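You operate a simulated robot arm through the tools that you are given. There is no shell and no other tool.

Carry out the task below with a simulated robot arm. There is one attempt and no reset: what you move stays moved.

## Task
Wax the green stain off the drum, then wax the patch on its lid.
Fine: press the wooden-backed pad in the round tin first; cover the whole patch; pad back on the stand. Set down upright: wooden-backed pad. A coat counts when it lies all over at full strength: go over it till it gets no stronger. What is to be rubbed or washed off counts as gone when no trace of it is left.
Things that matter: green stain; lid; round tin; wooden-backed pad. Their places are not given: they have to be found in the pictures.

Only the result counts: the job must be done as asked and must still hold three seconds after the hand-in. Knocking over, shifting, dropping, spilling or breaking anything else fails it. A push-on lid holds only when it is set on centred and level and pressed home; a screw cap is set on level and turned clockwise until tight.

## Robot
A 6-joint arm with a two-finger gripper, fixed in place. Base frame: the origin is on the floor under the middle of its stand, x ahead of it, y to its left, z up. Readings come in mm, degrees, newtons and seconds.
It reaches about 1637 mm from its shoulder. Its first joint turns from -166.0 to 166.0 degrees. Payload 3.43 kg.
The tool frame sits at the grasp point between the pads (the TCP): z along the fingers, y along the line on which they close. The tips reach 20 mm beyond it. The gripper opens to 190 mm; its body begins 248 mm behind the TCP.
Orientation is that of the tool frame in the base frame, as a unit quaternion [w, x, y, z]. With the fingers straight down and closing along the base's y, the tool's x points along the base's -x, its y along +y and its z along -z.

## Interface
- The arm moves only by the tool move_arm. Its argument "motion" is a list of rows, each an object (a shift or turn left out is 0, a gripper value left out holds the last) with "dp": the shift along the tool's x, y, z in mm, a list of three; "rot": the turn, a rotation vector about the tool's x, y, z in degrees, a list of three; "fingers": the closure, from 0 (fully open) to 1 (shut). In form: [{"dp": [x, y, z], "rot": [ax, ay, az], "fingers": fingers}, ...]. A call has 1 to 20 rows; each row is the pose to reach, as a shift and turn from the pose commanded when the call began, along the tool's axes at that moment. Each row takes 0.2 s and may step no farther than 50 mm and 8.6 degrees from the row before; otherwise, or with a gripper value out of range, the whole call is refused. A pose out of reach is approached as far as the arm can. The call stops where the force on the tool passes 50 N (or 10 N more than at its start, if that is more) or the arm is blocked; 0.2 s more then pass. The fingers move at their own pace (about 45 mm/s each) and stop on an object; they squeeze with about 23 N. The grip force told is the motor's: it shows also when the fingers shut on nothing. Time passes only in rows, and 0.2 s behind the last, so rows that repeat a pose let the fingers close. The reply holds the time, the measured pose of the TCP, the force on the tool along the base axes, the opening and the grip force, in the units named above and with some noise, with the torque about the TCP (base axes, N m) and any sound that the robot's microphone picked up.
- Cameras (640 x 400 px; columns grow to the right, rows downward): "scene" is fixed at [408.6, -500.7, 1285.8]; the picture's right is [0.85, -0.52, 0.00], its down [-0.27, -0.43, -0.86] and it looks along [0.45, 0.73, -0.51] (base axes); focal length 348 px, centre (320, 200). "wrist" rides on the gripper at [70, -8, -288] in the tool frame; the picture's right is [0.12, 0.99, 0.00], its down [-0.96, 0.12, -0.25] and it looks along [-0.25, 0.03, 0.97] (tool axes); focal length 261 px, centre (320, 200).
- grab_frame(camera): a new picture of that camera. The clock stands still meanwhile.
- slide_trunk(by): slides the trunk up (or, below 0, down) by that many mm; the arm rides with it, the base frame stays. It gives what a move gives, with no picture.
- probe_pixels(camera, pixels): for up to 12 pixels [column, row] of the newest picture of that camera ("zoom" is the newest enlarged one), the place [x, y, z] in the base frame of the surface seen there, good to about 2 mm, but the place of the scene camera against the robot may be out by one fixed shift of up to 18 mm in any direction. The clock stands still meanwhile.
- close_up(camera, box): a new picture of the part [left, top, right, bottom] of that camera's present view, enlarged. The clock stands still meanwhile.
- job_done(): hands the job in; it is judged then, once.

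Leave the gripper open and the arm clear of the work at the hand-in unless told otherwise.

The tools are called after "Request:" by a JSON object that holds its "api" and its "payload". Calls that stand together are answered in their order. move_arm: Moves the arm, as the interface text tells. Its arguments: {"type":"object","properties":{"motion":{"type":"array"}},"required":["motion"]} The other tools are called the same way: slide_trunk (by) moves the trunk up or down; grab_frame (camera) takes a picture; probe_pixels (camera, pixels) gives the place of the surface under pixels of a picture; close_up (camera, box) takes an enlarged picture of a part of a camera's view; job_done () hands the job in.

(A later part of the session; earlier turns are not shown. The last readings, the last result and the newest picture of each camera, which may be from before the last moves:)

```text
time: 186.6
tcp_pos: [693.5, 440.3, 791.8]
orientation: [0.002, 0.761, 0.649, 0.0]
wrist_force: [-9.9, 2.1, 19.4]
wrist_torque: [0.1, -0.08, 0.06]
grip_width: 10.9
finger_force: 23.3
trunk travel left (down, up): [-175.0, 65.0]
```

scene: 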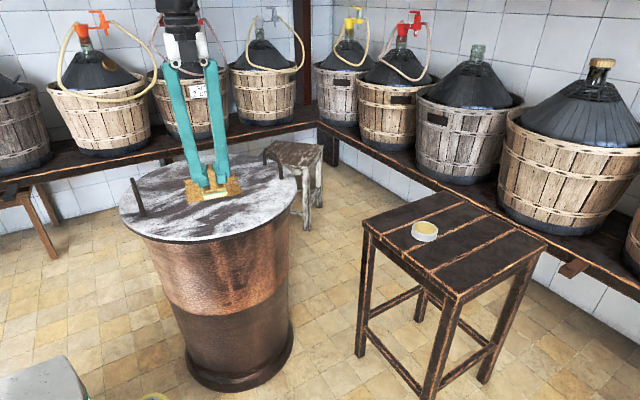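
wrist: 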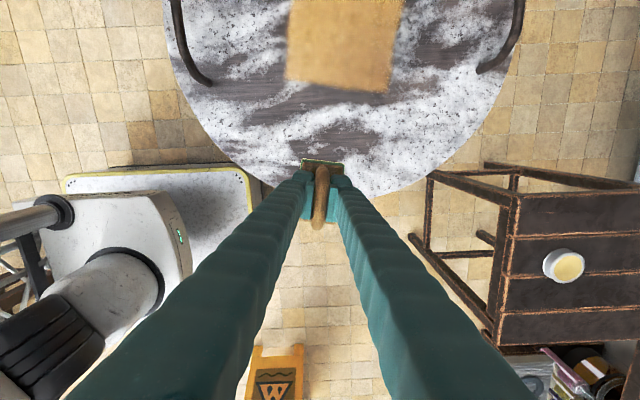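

Good, 19 N. Middle row: lift, shift 46 mm, set down and stroke to -u.

Request:
{"api": "move_arm", "payload": {"motion": [{"dp": [0, 0, -4]}, {"dp": [23, 0, -4]}, {"dp": [46, 0, -4]}, {"dp": [46, 0, -1]}, {"dp": [46, 0, 0]}, {"dp": [46, -12, 0]}, {"dp": [46, -24, 0]}, {"dp": [46, -36, 0]}, {"dp": [46, -48, 0]}, {"dp": [46, -60, 0]}, {"dp": [46, -72, 0]}, {"dp": [46, -84, 0]}, {"dp": [46, -96, 0]}, {"dp": [46, -108, 0]}, {"dp": [46, -120, 0]}, {"dp": [46, -132, 0]}, {"dp": [46, -144, 0]}, {"dp": [46, -156, 0]}]}}

```text
time: 190.4
tcp_pos: [546.7, 511.0, 791.8]
orientation: [-0.001, 0.761, 0.648, 0.0]
wrist_force: [11.5, -2.3, 28.8]
wrist_torque: [0.09, 0.05, -0.03]
grip_width: 10.5
finger_force: 23.0
trunk travel left (down, up): [-175.0, 65.0]
```

29 N; I ease 0.5 mm and stroke back to +u.

Request:
{"api": "move_arm", "payload": {"motion": [{"dp": [0, 0, -0.5]}, {"dp": [0, 10, -0.5]}, {"dp": [0, 22, -0.4]}, {"dp": [0, 34, -0.4]}, {"dp": [0, 46, -0.3]}, {"dp": [0, 58, -0.3]}, {"dp": [0, 70, -0.2]}, {"dp": [0, 82, -0.2]}, {"dp": [0, 94, -0.1]}, {"dp": [0, 106, -0.1]}, {"dp": [0, 118, 0]}, {"dp": [0, 130, 0]}, {"dp": [0, 142, 0]}, {"dp": [0, 154, 0]}]}}

```text
time: 193.4
tcp_pos: [699.1, 486.0, 792.1]
orientation: [0.001, 0.76, 0.649, 0.0]
wrist_force: [-6.2, 0.1, 15.5]
wrist_torque: [0.03, -0.09, -0.02]
grip_width: 10.5
finger_force: 23.2
trunk travel left (down, up): [-175.0, 65.0]
```

Good, 15 N. Upper row: lift, shift 48 mm, set down, stroke to -u.

Request:
{"api": "move_arm", "payload": {"motion": [{"dp": [0, 0, -4]}, {"dp": [24, 3, -4]}, {"dp": [48, 6, -4]}, {"dp": [48, 6, -1]}, {"dp": [48, 6, 0]}, {"dp": [48, -6, 0]}, {"dp": [48, -18, 0]}, {"dp": [48, -30, 0]}, {"dp": [48, -42, 0]}, {"dp": [48, -54, 0]}, {"dp": [48, -66, 0]}, {"dp": [48, -78, 0]}, {"dp": [48, -90, 0]}, {"dp": [48, -102, 0]}, {"dp": [48, -114, 0]}, {"dp": [48, -126, 0]}, {"dp": [48, -138, 0]}, {"dp": [48, -150, 0]}]}}

```text
time: 197.2
tcp_pos: [558.5, 557.3, 791.5]
orientation: [0.0, 0.762, 0.647, 0.0]
wrist_force: [8.8, -2.2, 25.8]
wrist_torque: [0.04, 0.07, 0.02]
grip_width: 10.6
finger_force: 23.2
trunk travel left (down, up): [-175.0, 65.0]
```

26 N. I go 8 mm further to cover the far-left corner, ease, and stroke back to +u.

Request:
{"api": "move_arm", "payload": {"motion": [{"dp": [0, -8, -0.3]}, {"dp": [0, -8, -0.5]}, {"dp": [0, 4, -0.5]}, {"dp": [0, 16, -0.4]}, {"dp": [0, 28, -0.4]}, {"dp": [0, 40, -0.3]}, {"dp": [0, 52, -0.3]}, {"dp": [0, 64, -0.2]}, {"dp": [0, 76, -0.2]}, {"dp": [0, 88, -0.1]}, {"dp": [0, 100, -0.1]}, {"dp": [0, 112, 0]}, {"dp": [0, 124, 0]}, {"dp": [0, 136, 0]}, {"dp": [0, 148, 0]}]}}

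```text
time: 200.4
tcp_pos: [704.1, 533.1, 791.7]
orientation: [0.002, 0.762, 0.648, 0.0]
wrist_force: [-10.6, 2.0, 23.3]
wrist_torque: [0.1, 0.0, -0.03]
grip_width: 10.4
finger_force: 23.1
trunk travel left (down, up): [-175.0, 65.0]
```

Done at 23 N. I lift and carry the pad to above its place on the stand, then view the coat freely.

Request:
{"api": "move_arm", "payload": {"motion": [{"dp": [0, 0, -30]}, {"dp": [0, 0, -70]}, {"dp": [0, 0, -109]}, {"dp": [-33.3, 29.8, -109], "rot": [0, 0, -0.8]}, {"dp": [-66.6, 59.5, -109], "rot": [0, 0, -1.6]}, {"dp": [-99.9, 89.3, -109], "rot": [0, 0, -2.4]}, {"dp": [-133.2, 119, -109], "rot": [0, 0, -3.1]}, {"dp": [-166.5, 148.8, -109], "rot": [0, 0, -3.9]}, {"dp": [-199.8, 178.6, -109], "rot": [0, 0, -4.7]}, {"dp": [-233.1, 208.3, -109], "rot": [0, 0, -5.5]}, {"dp": [-266.4, 238.1, -109], "rot": [0, 0, -6.3]}, {"dp": [-299.6, 267.9, -109], "rot": [0, 0, -7]}, {"dp": [-332.9, 297.6, -109], "rot": [0, 0, -7.8]}, {"dp": [-366.2, 327.4, -109], "rot": [0, 0, -8.6]}, {"dp": [-399.5, 357.1, -109], "rot": [0, 0, -9.4]}, {"dp": [-432.8, 386.9, -109], "rot": [0, 0, -10.2]}, {"dp": [-466.1, 416.7, -109], "rot": [0, 0, -10.9]}, {"dp": [-499.4, 446.4, -100], "rot": [0, 0, -11.7]}, {"dp": [-532.7, 476.2, -85], "rot": [0, 0, -12.5]}, {"dp": [-532.7, 476.2, -85], "rot": [0, 0, -12.5]}]}}

Request:
{"api": "close_up", "payload": {"camera": "scene", "box": [170, 160, 270, 230]}}

Request:
{"api": "close_up", "payload": {"camera": "scene", "box": [183, 168, 247, 208]}}

Request:
{"api": "grab_frame", "payload": {"camera": "scene"}}

Request:
{"api": "grab_frame", "payload": {"camera": "wrist"}}

```text
time: 204.6
tcp_pos: [1093.0, -67.7, 875.5]
orientation: [0.001, 0.685, 0.728, 0.0]
wrist_force: [0.4, -0.6, -0.7]
wrist_torque: [0.03, 0.01, -0.03]
grip_width: 10.9
finger_force: 23.0
trunk travel left (down, up): [-175.0, 65.0]
```

```text
5.71 times, centred on (220, 195) of scene
```

zoom: 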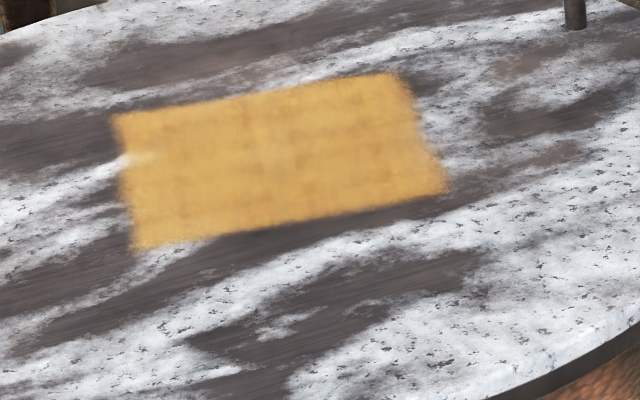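

```text
10.00 times, centred on (215, 188) of scene
```

zoom: 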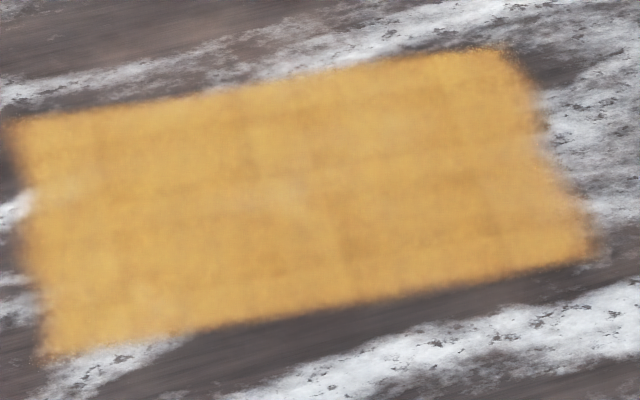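

```text
taken
```

scene: 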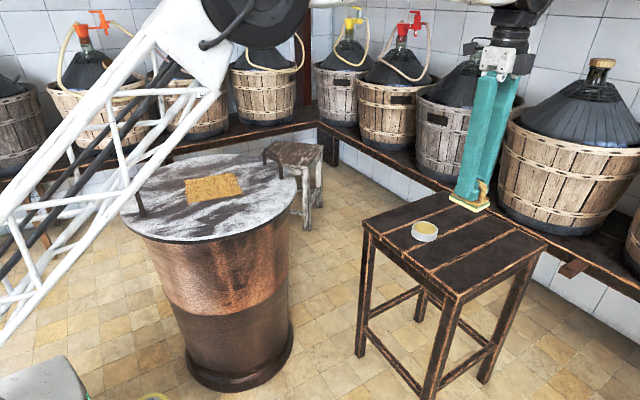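

```text
taken
```

wrist: 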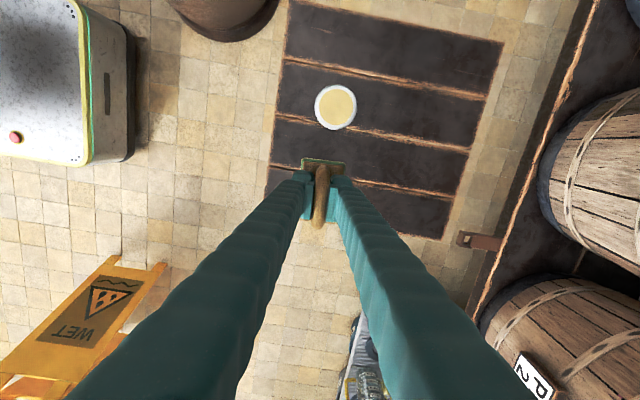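

The coat's grain is now the same as in the picture before (same faint spots), so it gets no stronger: the patch is done. Now I set the pad back on its place on the stand. I lower from z=875 toward contact at about z=701.

Request:
{"api": "move_arm", "payload": {"motion": [{"dp": [-1, -1.5, 40]}, {"dp": [-1, -1.5, 80]}, {"dp": [-1, -1.5, 120]}, {"dp": [-1, -1.5, 150]}, {"dp": [-1, -1.5, 166]}, {"dp": [-1, -1.5, 170]}, {"dp": [-1, -1.5, 172]}, {"dp": [-1, -1.5, 173.5]}, {"dp": [-1, -1.5, 174.5]}, {"dp": [-1, -1.5, 174.5]}]}}

Request:
{"api": "close_up", "payload": {"camera": "scene", "box": [400, 180, 520, 280]}}

```text
time: 206.8
tcp_pos: [1089.3, -67.6, 703.3]
orientation: [0.001, 0.686, 0.728, -0.001]
wrist_force: [0.5, -0.1, -0.4]
wrist_torque: [0.01, 0.01, -0.03]
grip_width: 10.7
finger_force: 23.4
trunk travel left (down, up): [-175.0, 65.0]
```

```text
4.00 times, centred on (460, 230) of scene
```

zoom: 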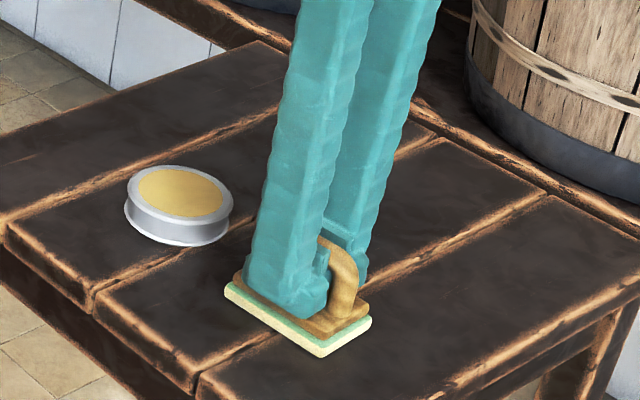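

Not touching yet at z=703.3. I lower in 1 mm steps until it just bears.

Request:
{"api": "move_arm", "payload": {"motion": [{"dp": [0, 0, 1]}, {"dp": [0, 0, 2]}, {"dp": [0, 0, 3]}, {"dp": [0, 0, 3]}]}}

```text
time: 207.8
tcp_pos: [1088.9, -68.0, 701.0]
orientation: [0.002, 0.686, 0.727, 0.001]
wrist_force: [3.6, -0.1, 25.1]
wrist_torque: [-0.06, 0.08, -0.05]
grip_width: 10.6
finger_force: 23.5
trunk travel left (down, up): [-175.0, 65.0]
```

It bears (25 N). I ease up 1.5 mm and open the fingers.

Request:
{"api": "move_arm", "payload": {"motion": [{"dp": [0, 0, -1.5]}, {"dp": [0, 0, -1.5], "fingers": 0.9}, {"dp": [0, 0, -1.5], "fingers": 0.8}, {"dp": [0, 0, -1.5], "fingers": 0.7}, {"dp": [0, 0, -1.5], "fingers": 0.7}, {"dp": [0, 0, -1.5], "fingers": 0.7}]}}

Request:
{"api": "close_up", "payload": {"camera": "scene", "box": [410, 210, 490, 270]}}

Request:
{"api": "close_up", "payload": {"camera": "wrist", "box": [270, 140, 370, 240]}}

```text
time: 209.2
tcp_pos: [1088.9, -69.1, 699.5]
orientation: [0.0, 0.686, 0.727, -0.001]
wrist_force: [1.6, 0.4, -0.8]
wrist_torque: [0.0, 0.0, 0.0]
grip_width: 56.9
finger_force: 0.1
trunk travel left (down, up): [-175.0, 65.0]
```

```text
6.67 times, centred on (450, 240) of scene
```

zoom: 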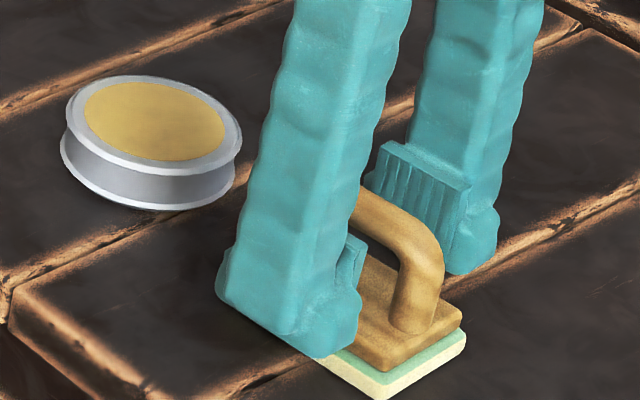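

```text
4.00 times, centred on (320, 190) of wrist
```

zoom: 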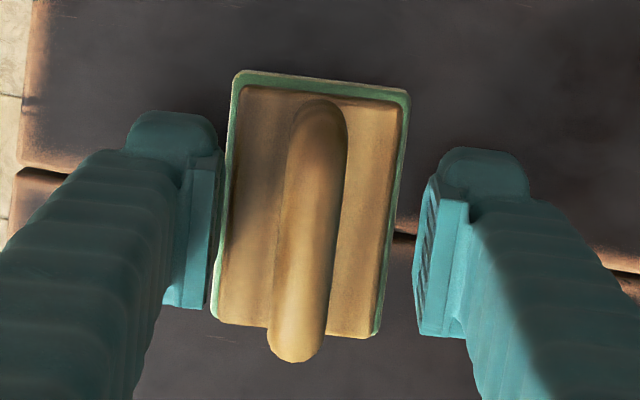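

The pad stands flat and upright on the stand. I open a little more and rise straight up 150 mm.

Request:
{"api": "move_arm", "payload": {"motion": [{"dp": [0, 0, 0], "fingers": 0.6}, {"dp": [0, 0, 0], "fingers": 0.6}, {"dp": [0, 0, -10], "fingers": 0.6}, {"dp": [0, 0, -40]}, {"dp": [0, 0, -80]}, {"dp": [0, 0, -120]}, {"dp": [0, 0, -160]}, {"dp": [0, 0, -200]}, {"dp": [0, 0, -200]}]}}

Request:
{"api": "grab_frame", "payload": {"camera": "wrist"}}

Request:
{"api": "close_up", "payload": {"camera": "scene", "box": [390, 200, 500, 280]}}

```text
time: 211.2
tcp_pos: [1087.8, -69.0, 901.2]
orientation: [0.001, 0.686, 0.727, -0.001]
wrist_force: [0.2, 0.3, -0.3]
wrist_torque: [0.0, -0.01, -0.02]
grip_width: 75.9
finger_force: 0.1
trunk travel left (down, up): [-175.0, 65.0]
```

```text
taken
```

wrist: 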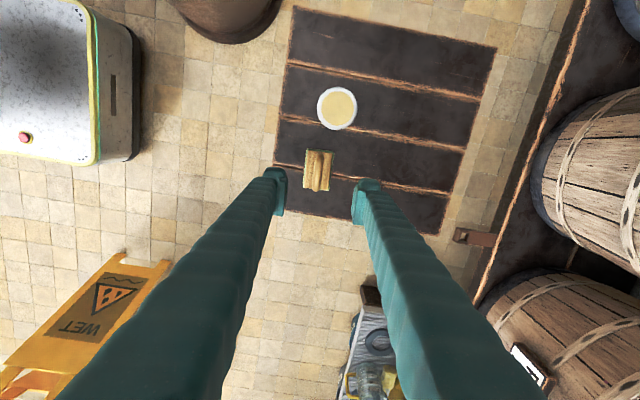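

```text
5.00 times, centred on (445, 240) of scene
```

zoom: 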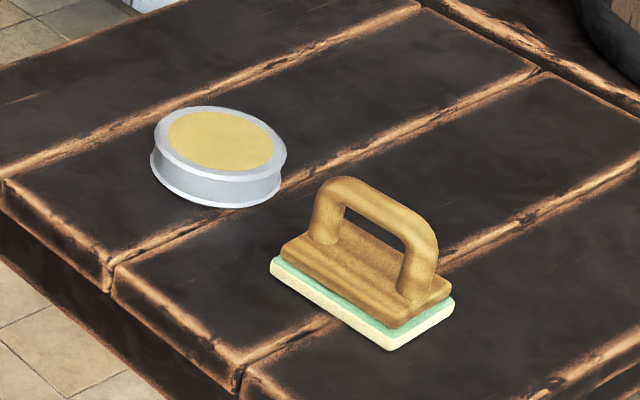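

Pad and tin are in order. Now the lid: it still sits about 4.4 mm off along (-0.86,+0.5). I will push it gently back at its rim from the opposite side with closed fingers. First I move, high at z≈900, halfway across while closing the fingers and turning.

Request:
{"api": "move_arm", "payload": {"motion": [{"dp": [32.4, -29.3, 0], "rot": [0, 0, -2.36], "fingers": 0.6}, {"dp": [64.7, -58.6, 0], "rot": [0, 0, -4.72], "fingers": 0.8}, {"dp": [97.1, -87.9, 0], "rot": [0, 0, -7.08], "fingers": 1}, {"dp": [129.4, -117.2, 0], "rot": [0, 0, -9.43], "fingers": 1}, {"dp": [161.8, -146.5, 0], "rot": [0, 0, -11.8]}, {"dp": [194.2, -175.9, 0], "rot": [0, 0, -14.2]}, {"dp": [226.5, -205.2, 0], "rot": [0, 0, -16.5]}, {"dp": [258.9, -234.5, 0], "rot": [0, 0, -18.9]}, {"dp": [291.2, -263.8, 0], "rot": [0, 0, -21.2]}, {"dp": [323.6, -293.1, 0], "rot": [0, 0, -23.6]}, {"dp": [355.9, -322.4, 0], "rot": [0, 0, -25.9]}, {"dp": [388.3, -351.7, 0], "rot": [0, 0, -28.3]}, {"dp": [388.3, -351.7, 0], "rot": [0, 0, -28.3]}]}}

Request:
{"api": "grab_frame", "payload": {"camera": "wrist"}}

Request:
{"api": "grab_frame", "payload": {"camera": "scene"}}

```text
time: 214.0
tcp_pos: [713.3, 299.4, 900.1]
orientation: [0.0, 0.487, 0.873, -0.001]
wrist_force: [-0.2, -0.8, 0.3]
wrist_torque: [0.02, 0.0, 0.01]
grip_width: 0.0
finger_force: 23.3
trunk travel left (down, up): [-175.0, 65.0]
```

```text
taken
```

wrist: 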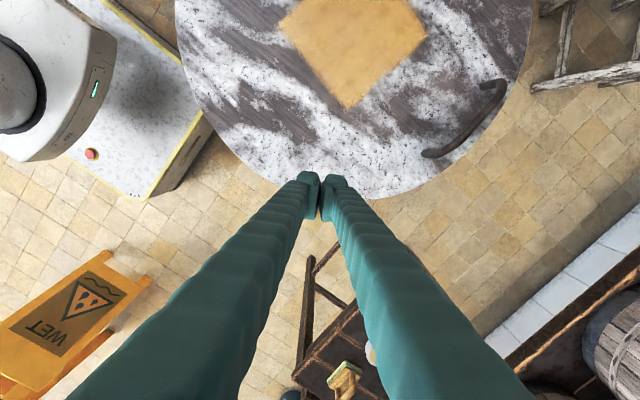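

```text
taken
```

scene: 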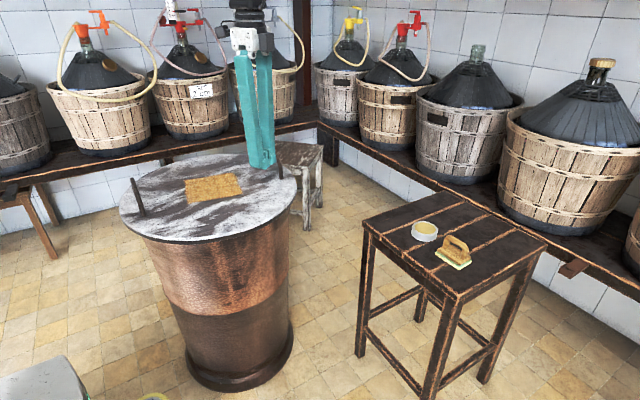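

Clear so far. I go on to about (340,665,900), beyond the lid's far-left rim, turning so the fingers' flat side faces the lid's centre.

Request:
{"api": "move_arm", "payload": {"motion": [{"dp": [42.3, -10.4, 0], "rot": [0, 0, -2.36]}, {"dp": [84.5, -20.8, 0], "rot": [0, 0, -4.72]}, {"dp": [126.8, -31.3, 0], "rot": [0, 0, -7.08]}, {"dp": [169, -41.7, 0], "rot": [0, 0, -9.43]}, {"dp": [211.3, -52.1, 0], "rot": [0, 0, -11.8]}, {"dp": [253.6, -62.5, 0], "rot": [0, 0, -14.2]}, {"dp": [295.8, -72.9, 0], "rot": [0, 0, -16.5]}, {"dp": [338.1, -83.3, 0], "rot": [0, 0, -18.9]}, {"dp": [380.3, -93.8, 0], "rot": [0, 0, -21.2]}, {"dp": [422.6, -104.2, 0], "rot": [0, 0, -23.6]}, {"dp": [464.8, -114.6, 0], "rot": [0, 0, -25.9]}, {"dp": [507.1, -125, 0], "rot": [0, 0, -28.3]}, {"dp": [507.1, -125, 0], "rot": [0, 0, -28.3]}]}}

Request:
{"api": "grab_frame", "payload": {"camera": "wrist"}}

Request:
{"api": "grab_frame", "payload": {"camera": "scene"}}

```text
time: 216.8
tcp_pos: [342.6, 665.5, 899.9]
orientation: [0.001, 0.26, 0.966, -0.001]
wrist_force: [0.4, 0.9, 0.5]
wrist_torque: [0.0, -0.03, -0.01]
grip_width: 0.0
finger_force: 22.8
trunk travel left (down, up): [-175.0, 65.0]
```

```text
taken
```

wrist: 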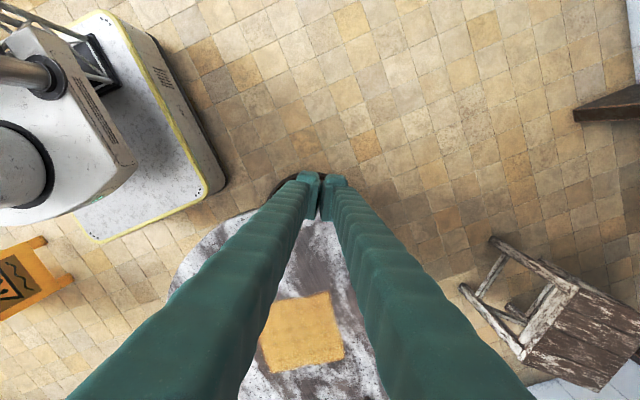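

```text
taken
```

scene: 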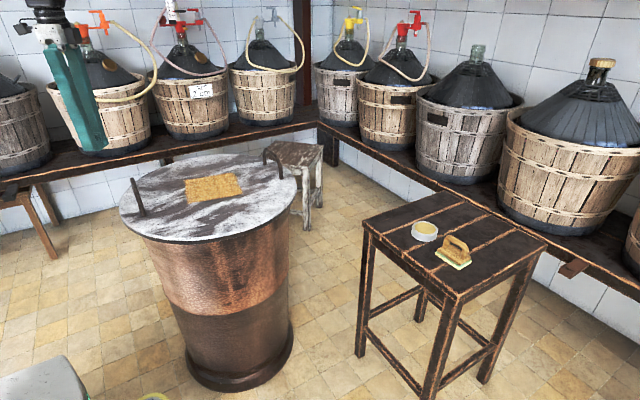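

The scene view of drum and lid is now free. I take the same enlarged pictures as at the start, to measure the lid's shift exactly.

Request:
{"api": "close_up", "payload": {"camera": "scene", "box": [115, 170, 195, 245]}}

Request:
{"api": "close_up", "payload": {"camera": "scene", "box": [235, 155, 299, 195]}}

Request:
{"api": "close_up", "payload": {"camera": "scene", "box": [160, 190, 240, 240]}}

Request:
{"api": "close_up", "payload": {"camera": "wrist", "box": [270, 150, 370, 250]}}

```text
5.33 times, centred on (155, 208) of scene
```

zoom: 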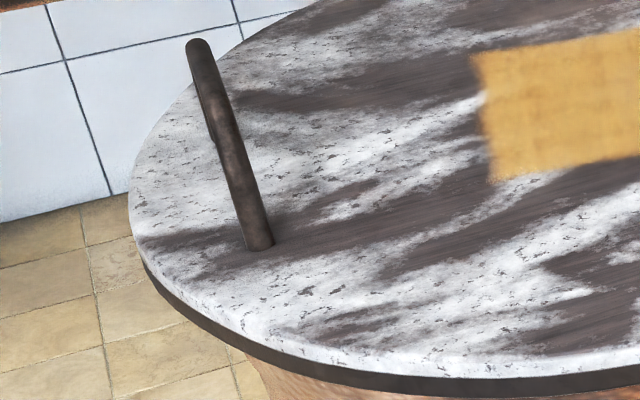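

```text
10.00 times, centred on (267, 175) of scene
```

zoom: 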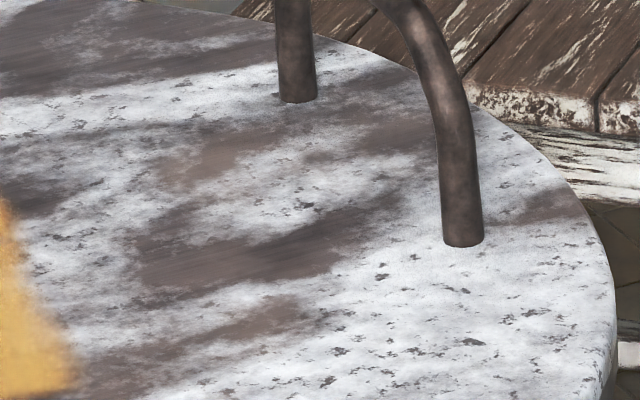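

```text
8.00 times, centred on (200, 215) of scene
```

zoom: 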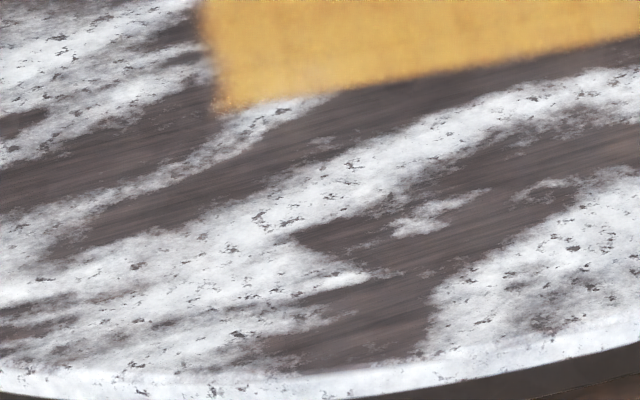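

```text
4.00 times, centred on (320, 200) of wrist
```

zoom: 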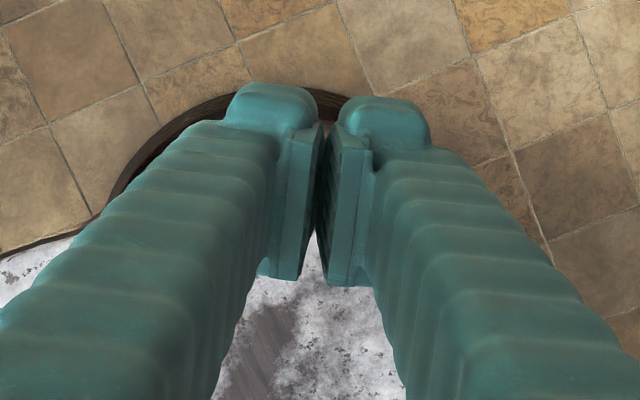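

The lid's shift measures about 4.5 mm along (-0.8,+0.6) (handle feet moved 13–14 px at 10x, no turn). I go to the spot on that line outside the rim, about (363,696), turn 7°, and lower so the finger tips are level with the lid's rim (TCP z≈758).

Request:
{"api": "move_arm", "payload": {"motion": [{"dp": [-1.2, 18, 0], "rot": [0, 0, 3.5]}, {"dp": [-2.4, 36.6, 0], "rot": [0, 0, 6.9]}, {"dp": [-2.4, 36.6, 40], "rot": [0, 0, 6.9]}, {"dp": [-2.4, 36.6, 80], "rot": [0, 0, 6.9]}, {"dp": [-2.4, 36.6, 120], "rot": [0, 0, 6.9]}, {"dp": [-2.4, 36.6, 142], "rot": [0, 0, 6.9]}, {"dp": [-2.4, 36.6, 142], "rot": [0, 0, 6.9]}]}}

Request:
{"api": "grab_frame", "payload": {"camera": "wrist"}}

Request:
{"api": "close_up", "payload": {"camera": "wrist", "box": [270, 150, 370, 250]}}

Request:
{"api": "close_up", "payload": {"camera": "scene", "box": [80, 130, 240, 240]}}

```text
time: 218.4
tcp_pos: [362.7, 694.6, 755.6]
orientation: [0.001, 0.316, 0.949, -0.001]
wrist_force: [0.6, -0.2, 0.7]
wrist_torque: [-0.02, 0.03, -0.01]
grip_width: 0.0
finger_force: 22.9
trunk travel left (down, up): [-175.0, 65.0]
```

```text
taken
```

wrist: 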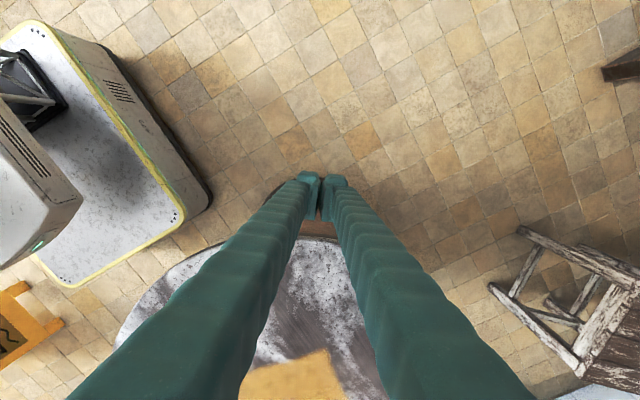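

```text
4.00 times, centred on (320, 200) of wrist
```

zoom: 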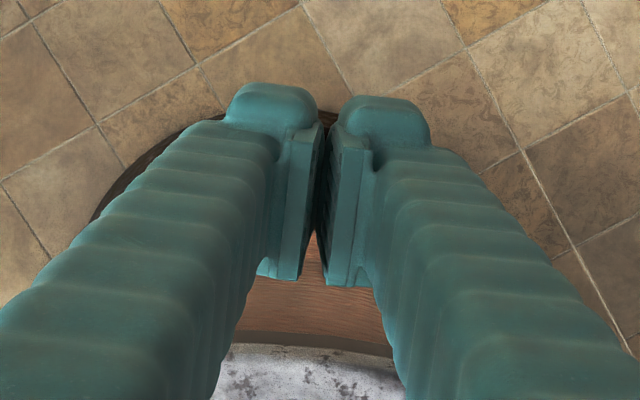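

```text
3.64 times, centred on (160, 185) of scene
```

zoom: 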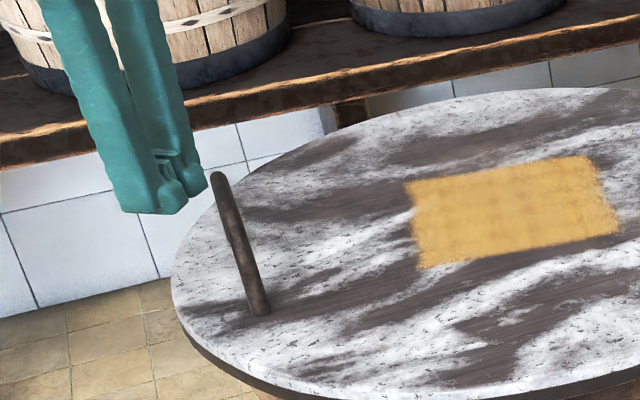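

The fingers stand outside the rim with the lid's edge ahead. I approach along -tool x, first 36 mm, then in 2 mm steps until touching.

Request:
{"api": "move_arm", "payload": {"motion": [{"dp": [-12, 0, 0]}, {"dp": [-24, 0, 0]}, {"dp": [-34, 0, 0]}, {"dp": [-36, 0, 0]}, {"dp": [-36, 0, 0]}]}}

Request:
{"api": "close_up", "payload": {"camera": "wrist", "box": [270, 150, 370, 250]}}

```text
time: 219.6
tcp_pos: [392.0, 674.2, 758.3]
orientation: [0.001, 0.317, 0.949, -0.001]
wrist_force: [-6.2, 5.2, 2.2]
wrist_torque: [0.0, 0.03, -0.08]
grip_width: 0.0
finger_force: 23.1
trunk travel left (down, up): [-175.0, 65.0]
```

```text
4.00 times, centred on (320, 200) of wrist
```

zoom: 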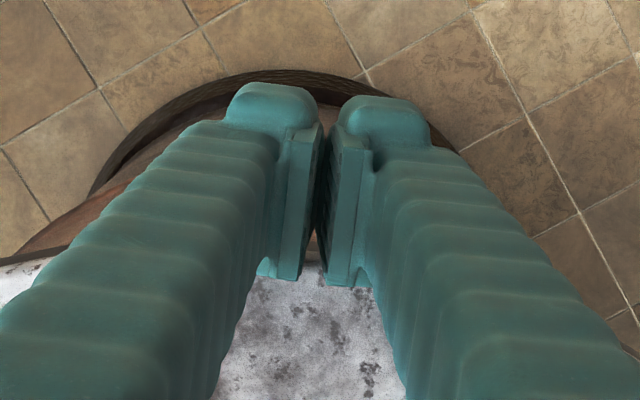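

Touching, 8 N. I take a reference picture of the handle feet and push 2 mm.

Request:
{"api": "move_arm", "payload": {"motion": [{"dp": [-1, 0, 0]}, {"dp": [-2, 0, 0]}, {"dp": [-2, 0, 0]}]}}

Request:
{"api": "close_up", "payload": {"camera": "scene", "box": [235, 155, 299, 195]}}

```text
time: 220.4
tcp_pos: [392.9, 672.2, 758.1]
orientation: [0.0, 0.317, 0.948, -0.001]
wrist_force: [-7.4, 4.5, 0.3]
wrist_torque: [0.03, 0.05, -0.1]
grip_width: 0.1
finger_force: 23.2
trunk travel left (down, up): [-175.0, 65.0]
```

```text
10.00 times, centred on (267, 175) of scene
```

zoom: 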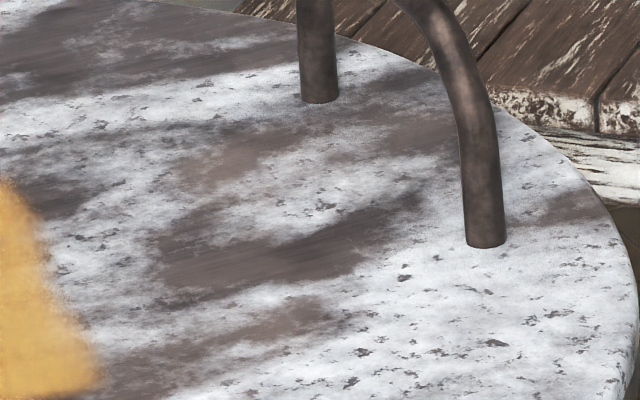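

The lid slides very easily: only ~8 N, and it has gone past its old place. The feet are now at (320,101),(486,246) against (312,100),(477,246) at the start: about 2.8 mm too far. I draw back, rise, and go over to the opposite side to nudge it back by that amount in very small steps.

Request:
{"api": "move_arm", "payload": {"motion": [{"dp": [20, 0, 0]}, {"dp": [45, 0, 0]}, {"dp": [45, 0, -47]}, {"dp": [45, 0, -94]}, {"dp": [45, 0, -142]}, {"dp": [1.2, 0, -142]}, {"dp": [-42.6, 0, -142]}, {"dp": [-86.4, 0, -142]}, {"dp": [-130.2, 0, -142]}, {"dp": [-174, 0, -142]}, {"dp": [-217.8, 0, -142]}, {"dp": [-261.6, 0, -142]}, {"dp": [-305.4, 0, -142]}, {"dp": [-349.2, 0, -142]}, {"dp": [-393, 0, -142]}, {"dp": [-436.8, 0, -142]}, {"dp": [-480.6, 0, -142]}, {"dp": [-524.4, 0, -142]}, {"dp": [-568.2, 0, -142]}, {"dp": [-612, 1, -142]}]}}

Request:
{"api": "grab_frame", "payload": {"camera": "wrist"}}

Request:
{"api": "grab_frame", "payload": {"camera": "scene"}}

```text
time: 224.6
tcp_pos: [883.9, 305.6, 901.8]
orientation: [0.001, 0.317, 0.949, -0.001]
wrist_force: [-0.4, 0.1, 1.0]
wrist_torque: [-0.08, -0.14, 0.02]
grip_width: 0.1
finger_force: 23.0
trunk travel left (down, up): [-175.0, 65.0]
```

```text
taken
```

wrist: 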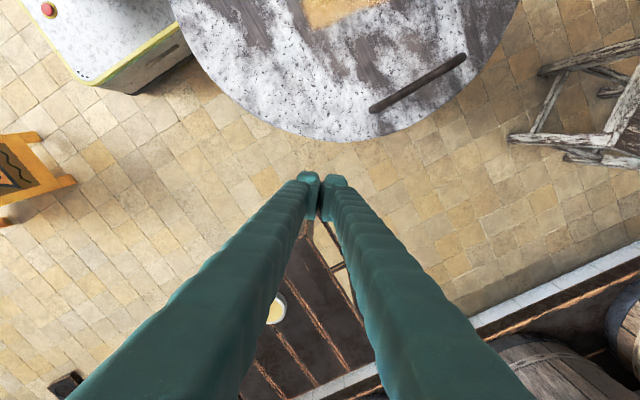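

```text
taken
```

scene: 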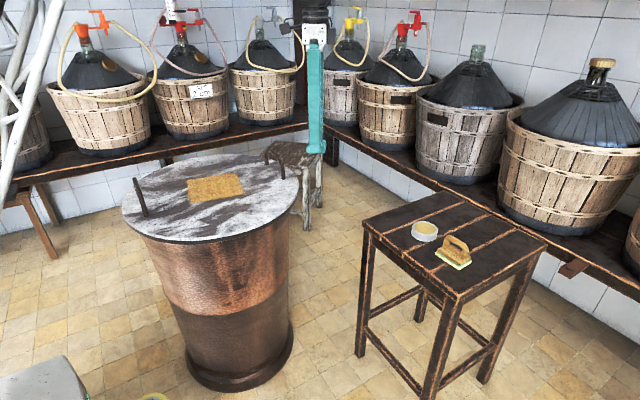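

The arm is on the opposite side. I measure the lid again in the same enlarged pictures, before lowering.

Request:
{"api": "close_up", "payload": {"camera": "scene", "box": [235, 155, 299, 195]}}

Request:
{"api": "close_up", "payload": {"camera": "scene", "box": [115, 170, 195, 245]}}

Request:
{"api": "close_up", "payload": {"camera": "scene", "box": [160, 190, 240, 240]}}

```text
10.00 times, centred on (267, 175) of scene
```

zoom: 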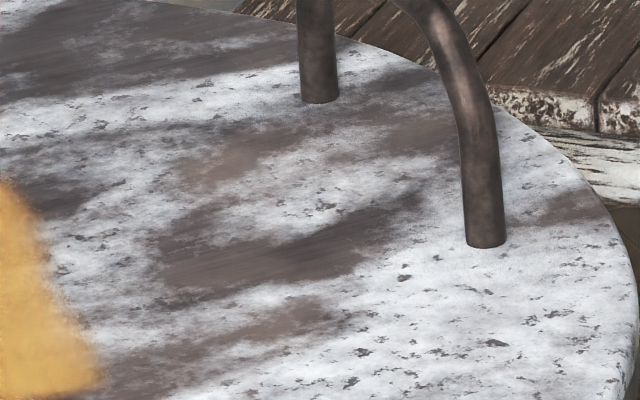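

```text
5.33 times, centred on (155, 208) of scene
```

zoom: 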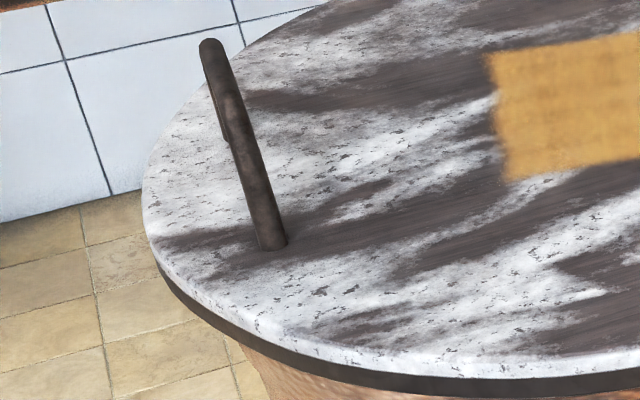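

```text
8.00 times, centred on (200, 215) of scene
```

zoom: 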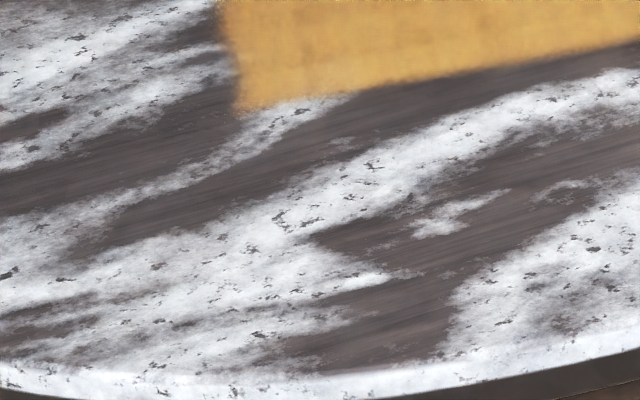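

I take the patch box again too, the one I had before the mishap, as a second gauge.

Request:
{"api": "close_up", "payload": {"camera": "scene", "box": [170, 160, 270, 230]}}

Request:
{"api": "close_up", "payload": {"camera": "scene", "box": [185, 168, 249, 208]}}

Request:
{"api": "close_up", "payload": {"camera": "scene", "box": [220, 180, 300, 230]}}

```text
5.71 times, centred on (220, 195) of scene
```

zoom: 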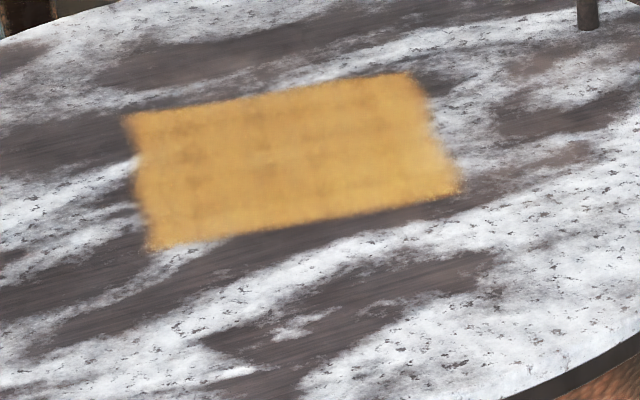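

```text
10.00 times, centred on (217, 188) of scene
```

zoom: 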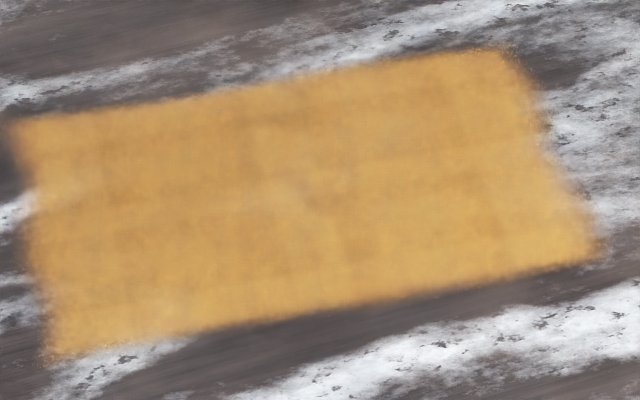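

```text
8.00 times, centred on (260, 205) of scene
```

zoom: 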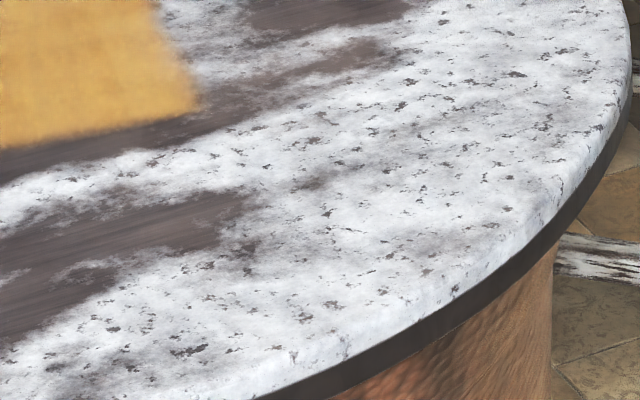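

By several gauges the lid is now about 3 mm too far along (0.8,-0.6). I lower the closed fingers beside the rim here, still about 40 mm away from it.

Request:
{"api": "move_arm", "payload": {"motion": [{"dp": [0, 0, 45]}, {"dp": [0, 0, 90]}, {"dp": [0, 0, 130]}, {"dp": [0, 0, 143]}, {"dp": [0, 0, 143]}]}}

Request:
{"api": "grab_frame", "payload": {"camera": "wrist"}}

Request:
{"api": "close_up", "payload": {"camera": "wrist", "box": [260, 100, 380, 220]}}

Request:
{"api": "close_up", "payload": {"camera": "scene", "box": [230, 140, 350, 230]}}

```text
time: 225.8
tcp_pos: [884.1, 305.9, 756.5]
orientation: [0.001, 0.317, 0.949, 0.0]
wrist_force: [-0.6, 0.4, -0.3]
wrist_torque: [-0.03, 0.02, -0.01]
grip_width: 0.0
finger_force: 22.9
trunk travel left (down, up): [-175.0, 65.0]
```

```text
taken
```

wrist: 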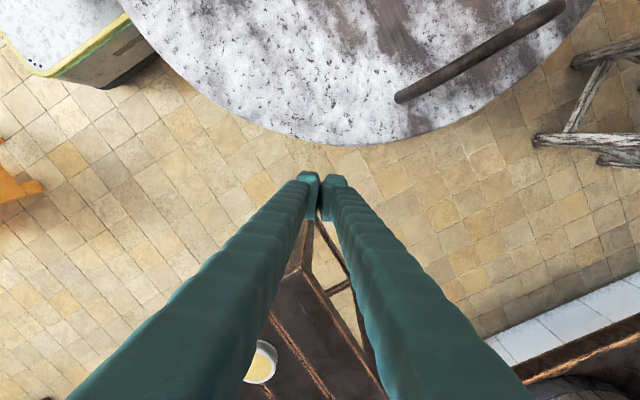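

```text
3.33 times, centred on (320, 160) of wrist
```

zoom: 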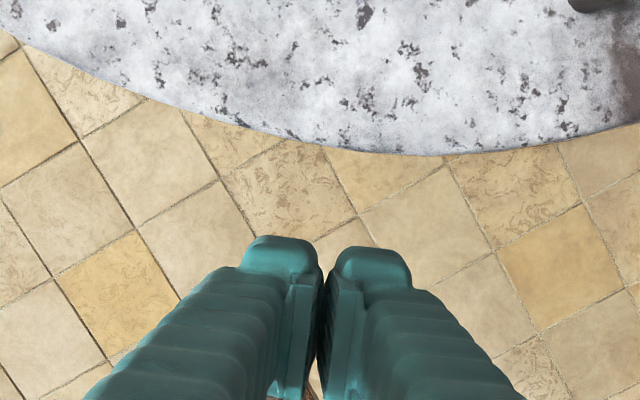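

```text
4.44 times, centred on (290, 185) of scene
```

zoom: 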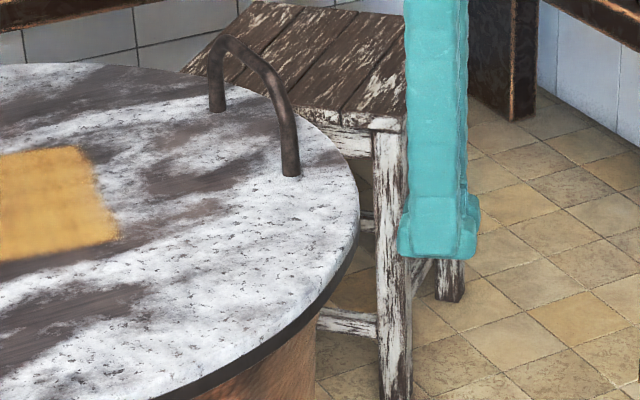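

The rim is about 30 mm ahead of the finger tips. I advance 24 mm, then step by 1 mm watching the force.

Request:
{"api": "move_arm", "payload": {"motion": [{"dp": [10, 0, 0]}, {"dp": [20, 0, 0]}, {"dp": [24, 0, 0]}, {"dp": [24, 0, 0]}]}}

Request:
{"api": "close_up", "payload": {"camera": "wrist", "box": [280, 130, 360, 210]}}

```text
time: 226.8
tcp_pos: [864.3, 319.7, 756.3]
orientation: [0.0, 0.316, 0.949, -0.001]
wrist_force: [-0.7, 0.5, 0.2]
wrist_torque: [0.01, 0.0, 0.01]
grip_width: 0.0
finger_force: 23.3
trunk travel left (down, up): [-175.0, 65.0]
```

```text
5.00 times, centred on (320, 170) of wrist
```

zoom: 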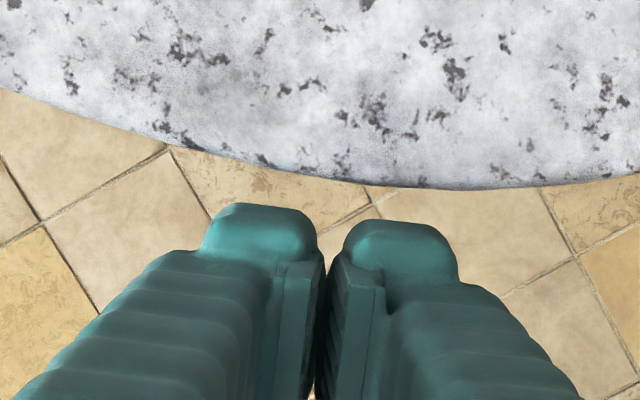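

About 8 mm left. I advance 6 mm, then two 1 mm steps.

Request:
{"api": "move_arm", "payload": {"motion": [{"dp": [3, 0, 0]}, {"dp": [5, 0, 0]}, {"dp": [6, 0, 0]}, {"dp": [6, 0, 0]}]}}

Request:
{"api": "close_up", "payload": {"camera": "wrist", "box": [280, 130, 360, 210]}}

```text
time: 227.8
tcp_pos: [860.7, 324.1, 758.4]
orientation: [0.0, 0.317, 0.948, 0.0]
wrist_force: [-0.3, 0.3, 0.2]
wrist_torque: [0.0, 0.03, -0.01]
grip_width: 0.0
finger_force: 23.0
trunk travel left (down, up): [-175.0, 65.0]
```

```text
5.00 times, centred on (320, 170) of wrist
```

zoom: 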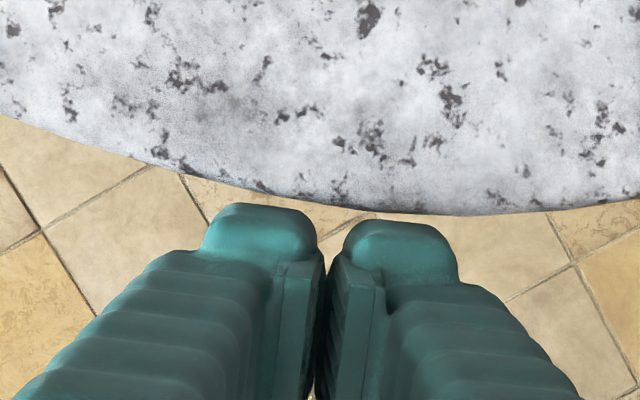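

About 2 mm left. I step 1 mm at a time.

Request:
{"api": "move_arm", "payload": {"motion": [{"dp": [1, 0, 0]}, {"dp": [1, 0, 0]}]}}

Request:
{"api": "move_arm", "payload": {"motion": [{"dp": [1, 0, 0]}, {"dp": [1, 0, 0]}]}}

Request:
{"api": "close_up", "payload": {"camera": "scene", "box": [235, 155, 299, 195]}}

```text
time: 228.4
tcp_pos: [858.1, 324.1, 756.5]
orientation: [0.001, 0.316, 0.949, 0.0]
wrist_force: [-0.5, -0.2, -0.3]
wrist_torque: [0.02, 0.0, -0.04]
grip_width: 0.1
finger_force: 22.7
trunk travel left (down, up): [-175.0, 65.0]
```

```text
time: 229.0
tcp_pos: [858.0, 324.9, 757.0]
orientation: [0.001, 0.317, 0.949, 0.0]
wrist_force: [-0.6, -0.6, -0.4]
wrist_torque: [0.05, 0.0, -0.03]
grip_width: 0.0
finger_force: 23.0
trunk travel left (down, up): [-175.0, 65.0]
```

```text
10.00 times, centred on (267, 175) of scene
```

zoom: 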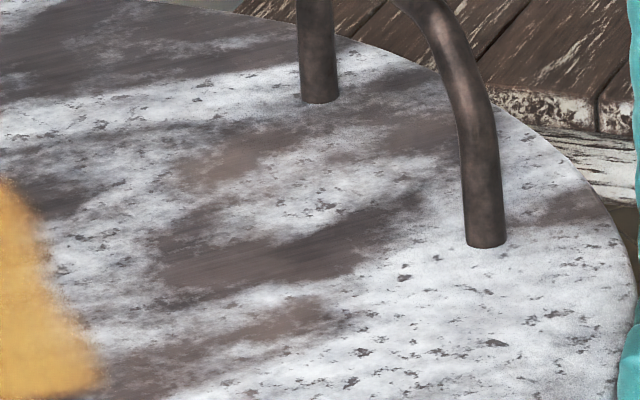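

No contact yet; lid unmoved (feet still at (320,101),(486,246)). I go on by 1 mm steps.

Request:
{"api": "move_arm", "payload": {"motion": [{"dp": [1, 0, 0]}, {"dp": [1, 0, 0]}]}}

Request:
{"api": "move_arm", "payload": {"motion": [{"dp": [1, 0, 0]}, {"dp": [1, 0, 0]}]}}

Request:
{"api": "close_up", "payload": {"camera": "scene", "box": [235, 155, 299, 195]}}

```text
time: 229.6
tcp_pos: [857.2, 324.3, 757.0]
orientation: [0.001, 0.316, 0.949, 0.0]
wrist_force: [-0.5, -0.1, -0.4]
wrist_torque: [0.0, -0.02, -0.01]
grip_width: 0.0
finger_force: 23.1
trunk travel left (down, up): [-175.0, 65.0]
```

```text
time: 230.2
tcp_pos: [856.0, 325.5, 756.6]
orientation: [0.001, 0.317, 0.948, -0.002]
wrist_force: [-0.8, 0.3, -0.6]
wrist_torque: [-0.04, 0.02, -0.04]
grip_width: 0.0
finger_force: 23.8
trunk travel left (down, up): [-175.0, 65.0]
```

```text
10.00 times, centred on (267, 175) of scene
```

zoom: 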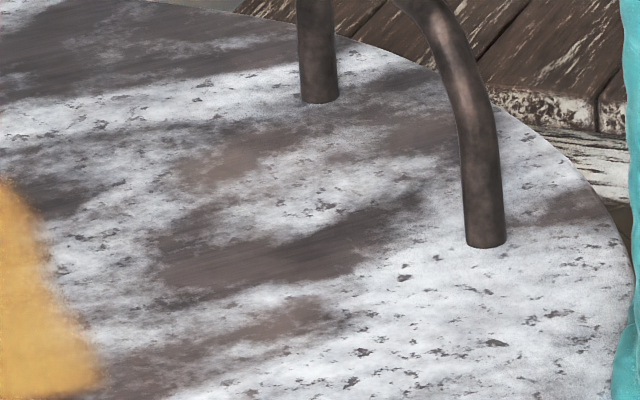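

Still free. Two more millimetres, in separate steps.

Request:
{"api": "move_arm", "payload": {"motion": [{"dp": [1, 0, 0]}, {"dp": [1, 0, 0]}]}}

Request:
{"api": "move_arm", "payload": {"motion": [{"dp": [1, 0, 0]}, {"dp": [1, 0, 0]}]}}

Request:
{"api": "close_up", "payload": {"camera": "wrist", "box": [280, 130, 360, 210]}}

Request:
{"api": "close_up", "payload": {"camera": "scene", "box": [235, 155, 299, 195]}}

```text
time: 230.8
tcp_pos: [854.6, 325.9, 756.8]
orientation: [0.001, 0.316, 0.949, 0.0]
wrist_force: [0.0, -0.3, -0.1]
wrist_torque: [0.01, -0.02, 0.02]
grip_width: 0.0
finger_force: 23.1
trunk travel left (down, up): [-175.0, 65.0]
```

```text
time: 231.4
tcp_pos: [853.7, 327.8, 757.5]
orientation: [0.001, 0.316, 0.949, 0.0]
wrist_force: [-0.1, -0.5, -0.6]
wrist_torque: [-0.02, 0.0, -0.02]
grip_width: 0.1
finger_force: 23.0
trunk travel left (down, up): [-175.0, 65.0]
```

```text
5.00 times, centred on (320, 170) of wrist
```

zoom: 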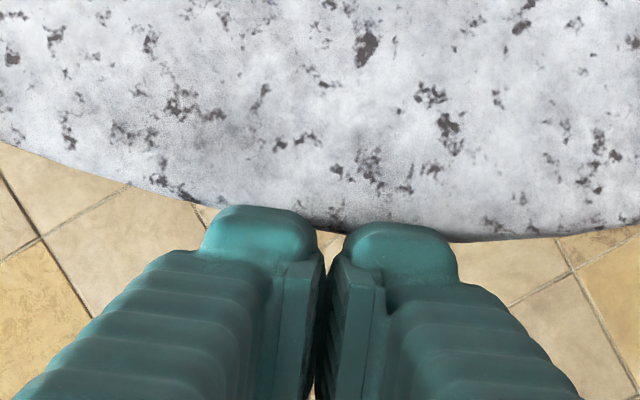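

```text
10.00 times, centred on (267, 175) of scene
```

zoom: 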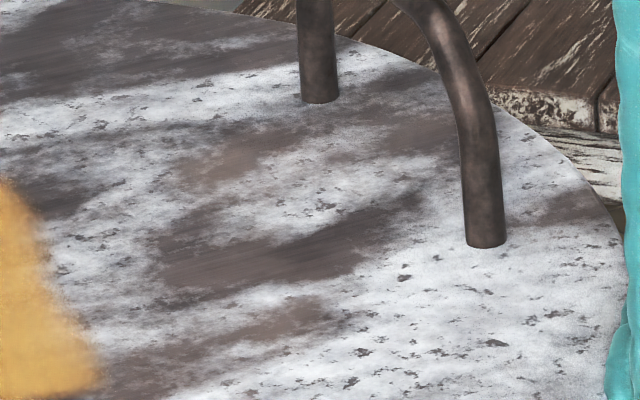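

Very near now. I keep stepping 1 mm per call and read the force each time.

Request:
{"api": "move_arm", "payload": {"motion": [{"dp": [1, 0, 0]}, {"dp": [1, 0, 0]}]}}

Request:
{"api": "move_arm", "payload": {"motion": [{"dp": [1, 0, 0]}, {"dp": [1, 0, 0]}]}}

Request:
{"api": "close_up", "payload": {"camera": "scene", "box": [235, 155, 299, 195]}}

```text
time: 232.0
tcp_pos: [852.2, 326.3, 756.2]
orientation: [0.001, 0.317, 0.948, -0.001]
wrist_force: [3.8, -2.5, -2.4]
wrist_torque: [-0.01, -0.07, -0.1]
grip_width: 0.0
finger_force: 23.2
trunk travel left (down, up): [-175.0, 65.0]
```

```text
time: 232.6
tcp_pos: [852.6, 326.6, 756.6]
orientation: [0.002, 0.317, 0.948, 0.0]
wrist_force: [7.2, -6.7, 3.8]
wrist_torque: [0.08, -0.05, -0.09]
grip_width: 0.0
finger_force: 22.8
trunk travel left (down, up): [-175.0, 65.0]
```

```text
10.00 times, centred on (267, 175) of scene
```

zoom: 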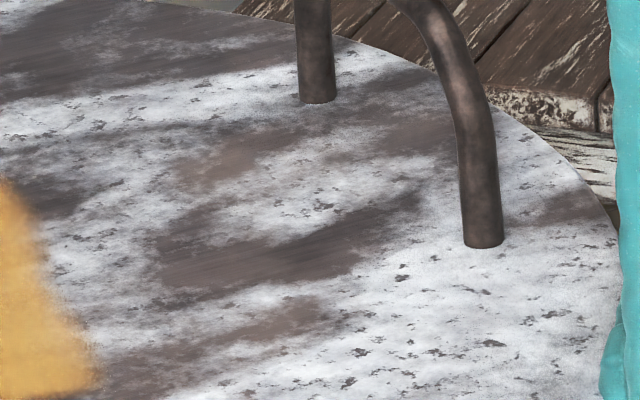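

Contact, about 10 N, and the lid has moved back ~1 mm (feet (317,101),(483,246)). About 1.8 mm remain to (312,100),(477,246). I push 1 mm more and look.

Request:
{"api": "move_arm", "payload": {"motion": [{"dp": [1, 0, 0]}, {"dp": [1, 0, 0]}]}}

Request:
{"api": "close_up", "payload": {"camera": "scene", "box": [235, 155, 299, 195]}}

```text
time: 233.2
tcp_pos: [851.8, 328.5, 756.2]
orientation: [0.0, 0.317, 0.949, 0.0]
wrist_force: [6.1, -3.9, 2.1]
wrist_torque: [-0.03, -0.05, -0.09]
grip_width: 0.1
finger_force: 23.1
trunk travel left (down, up): [-175.0, 65.0]
```

```text
10.00 times, centred on (267, 175) of scene
```

zoom: 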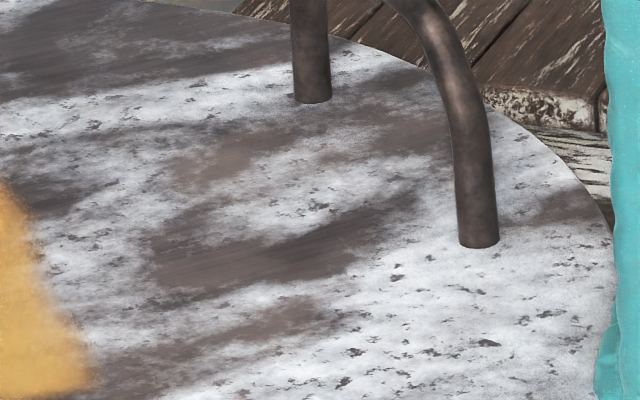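

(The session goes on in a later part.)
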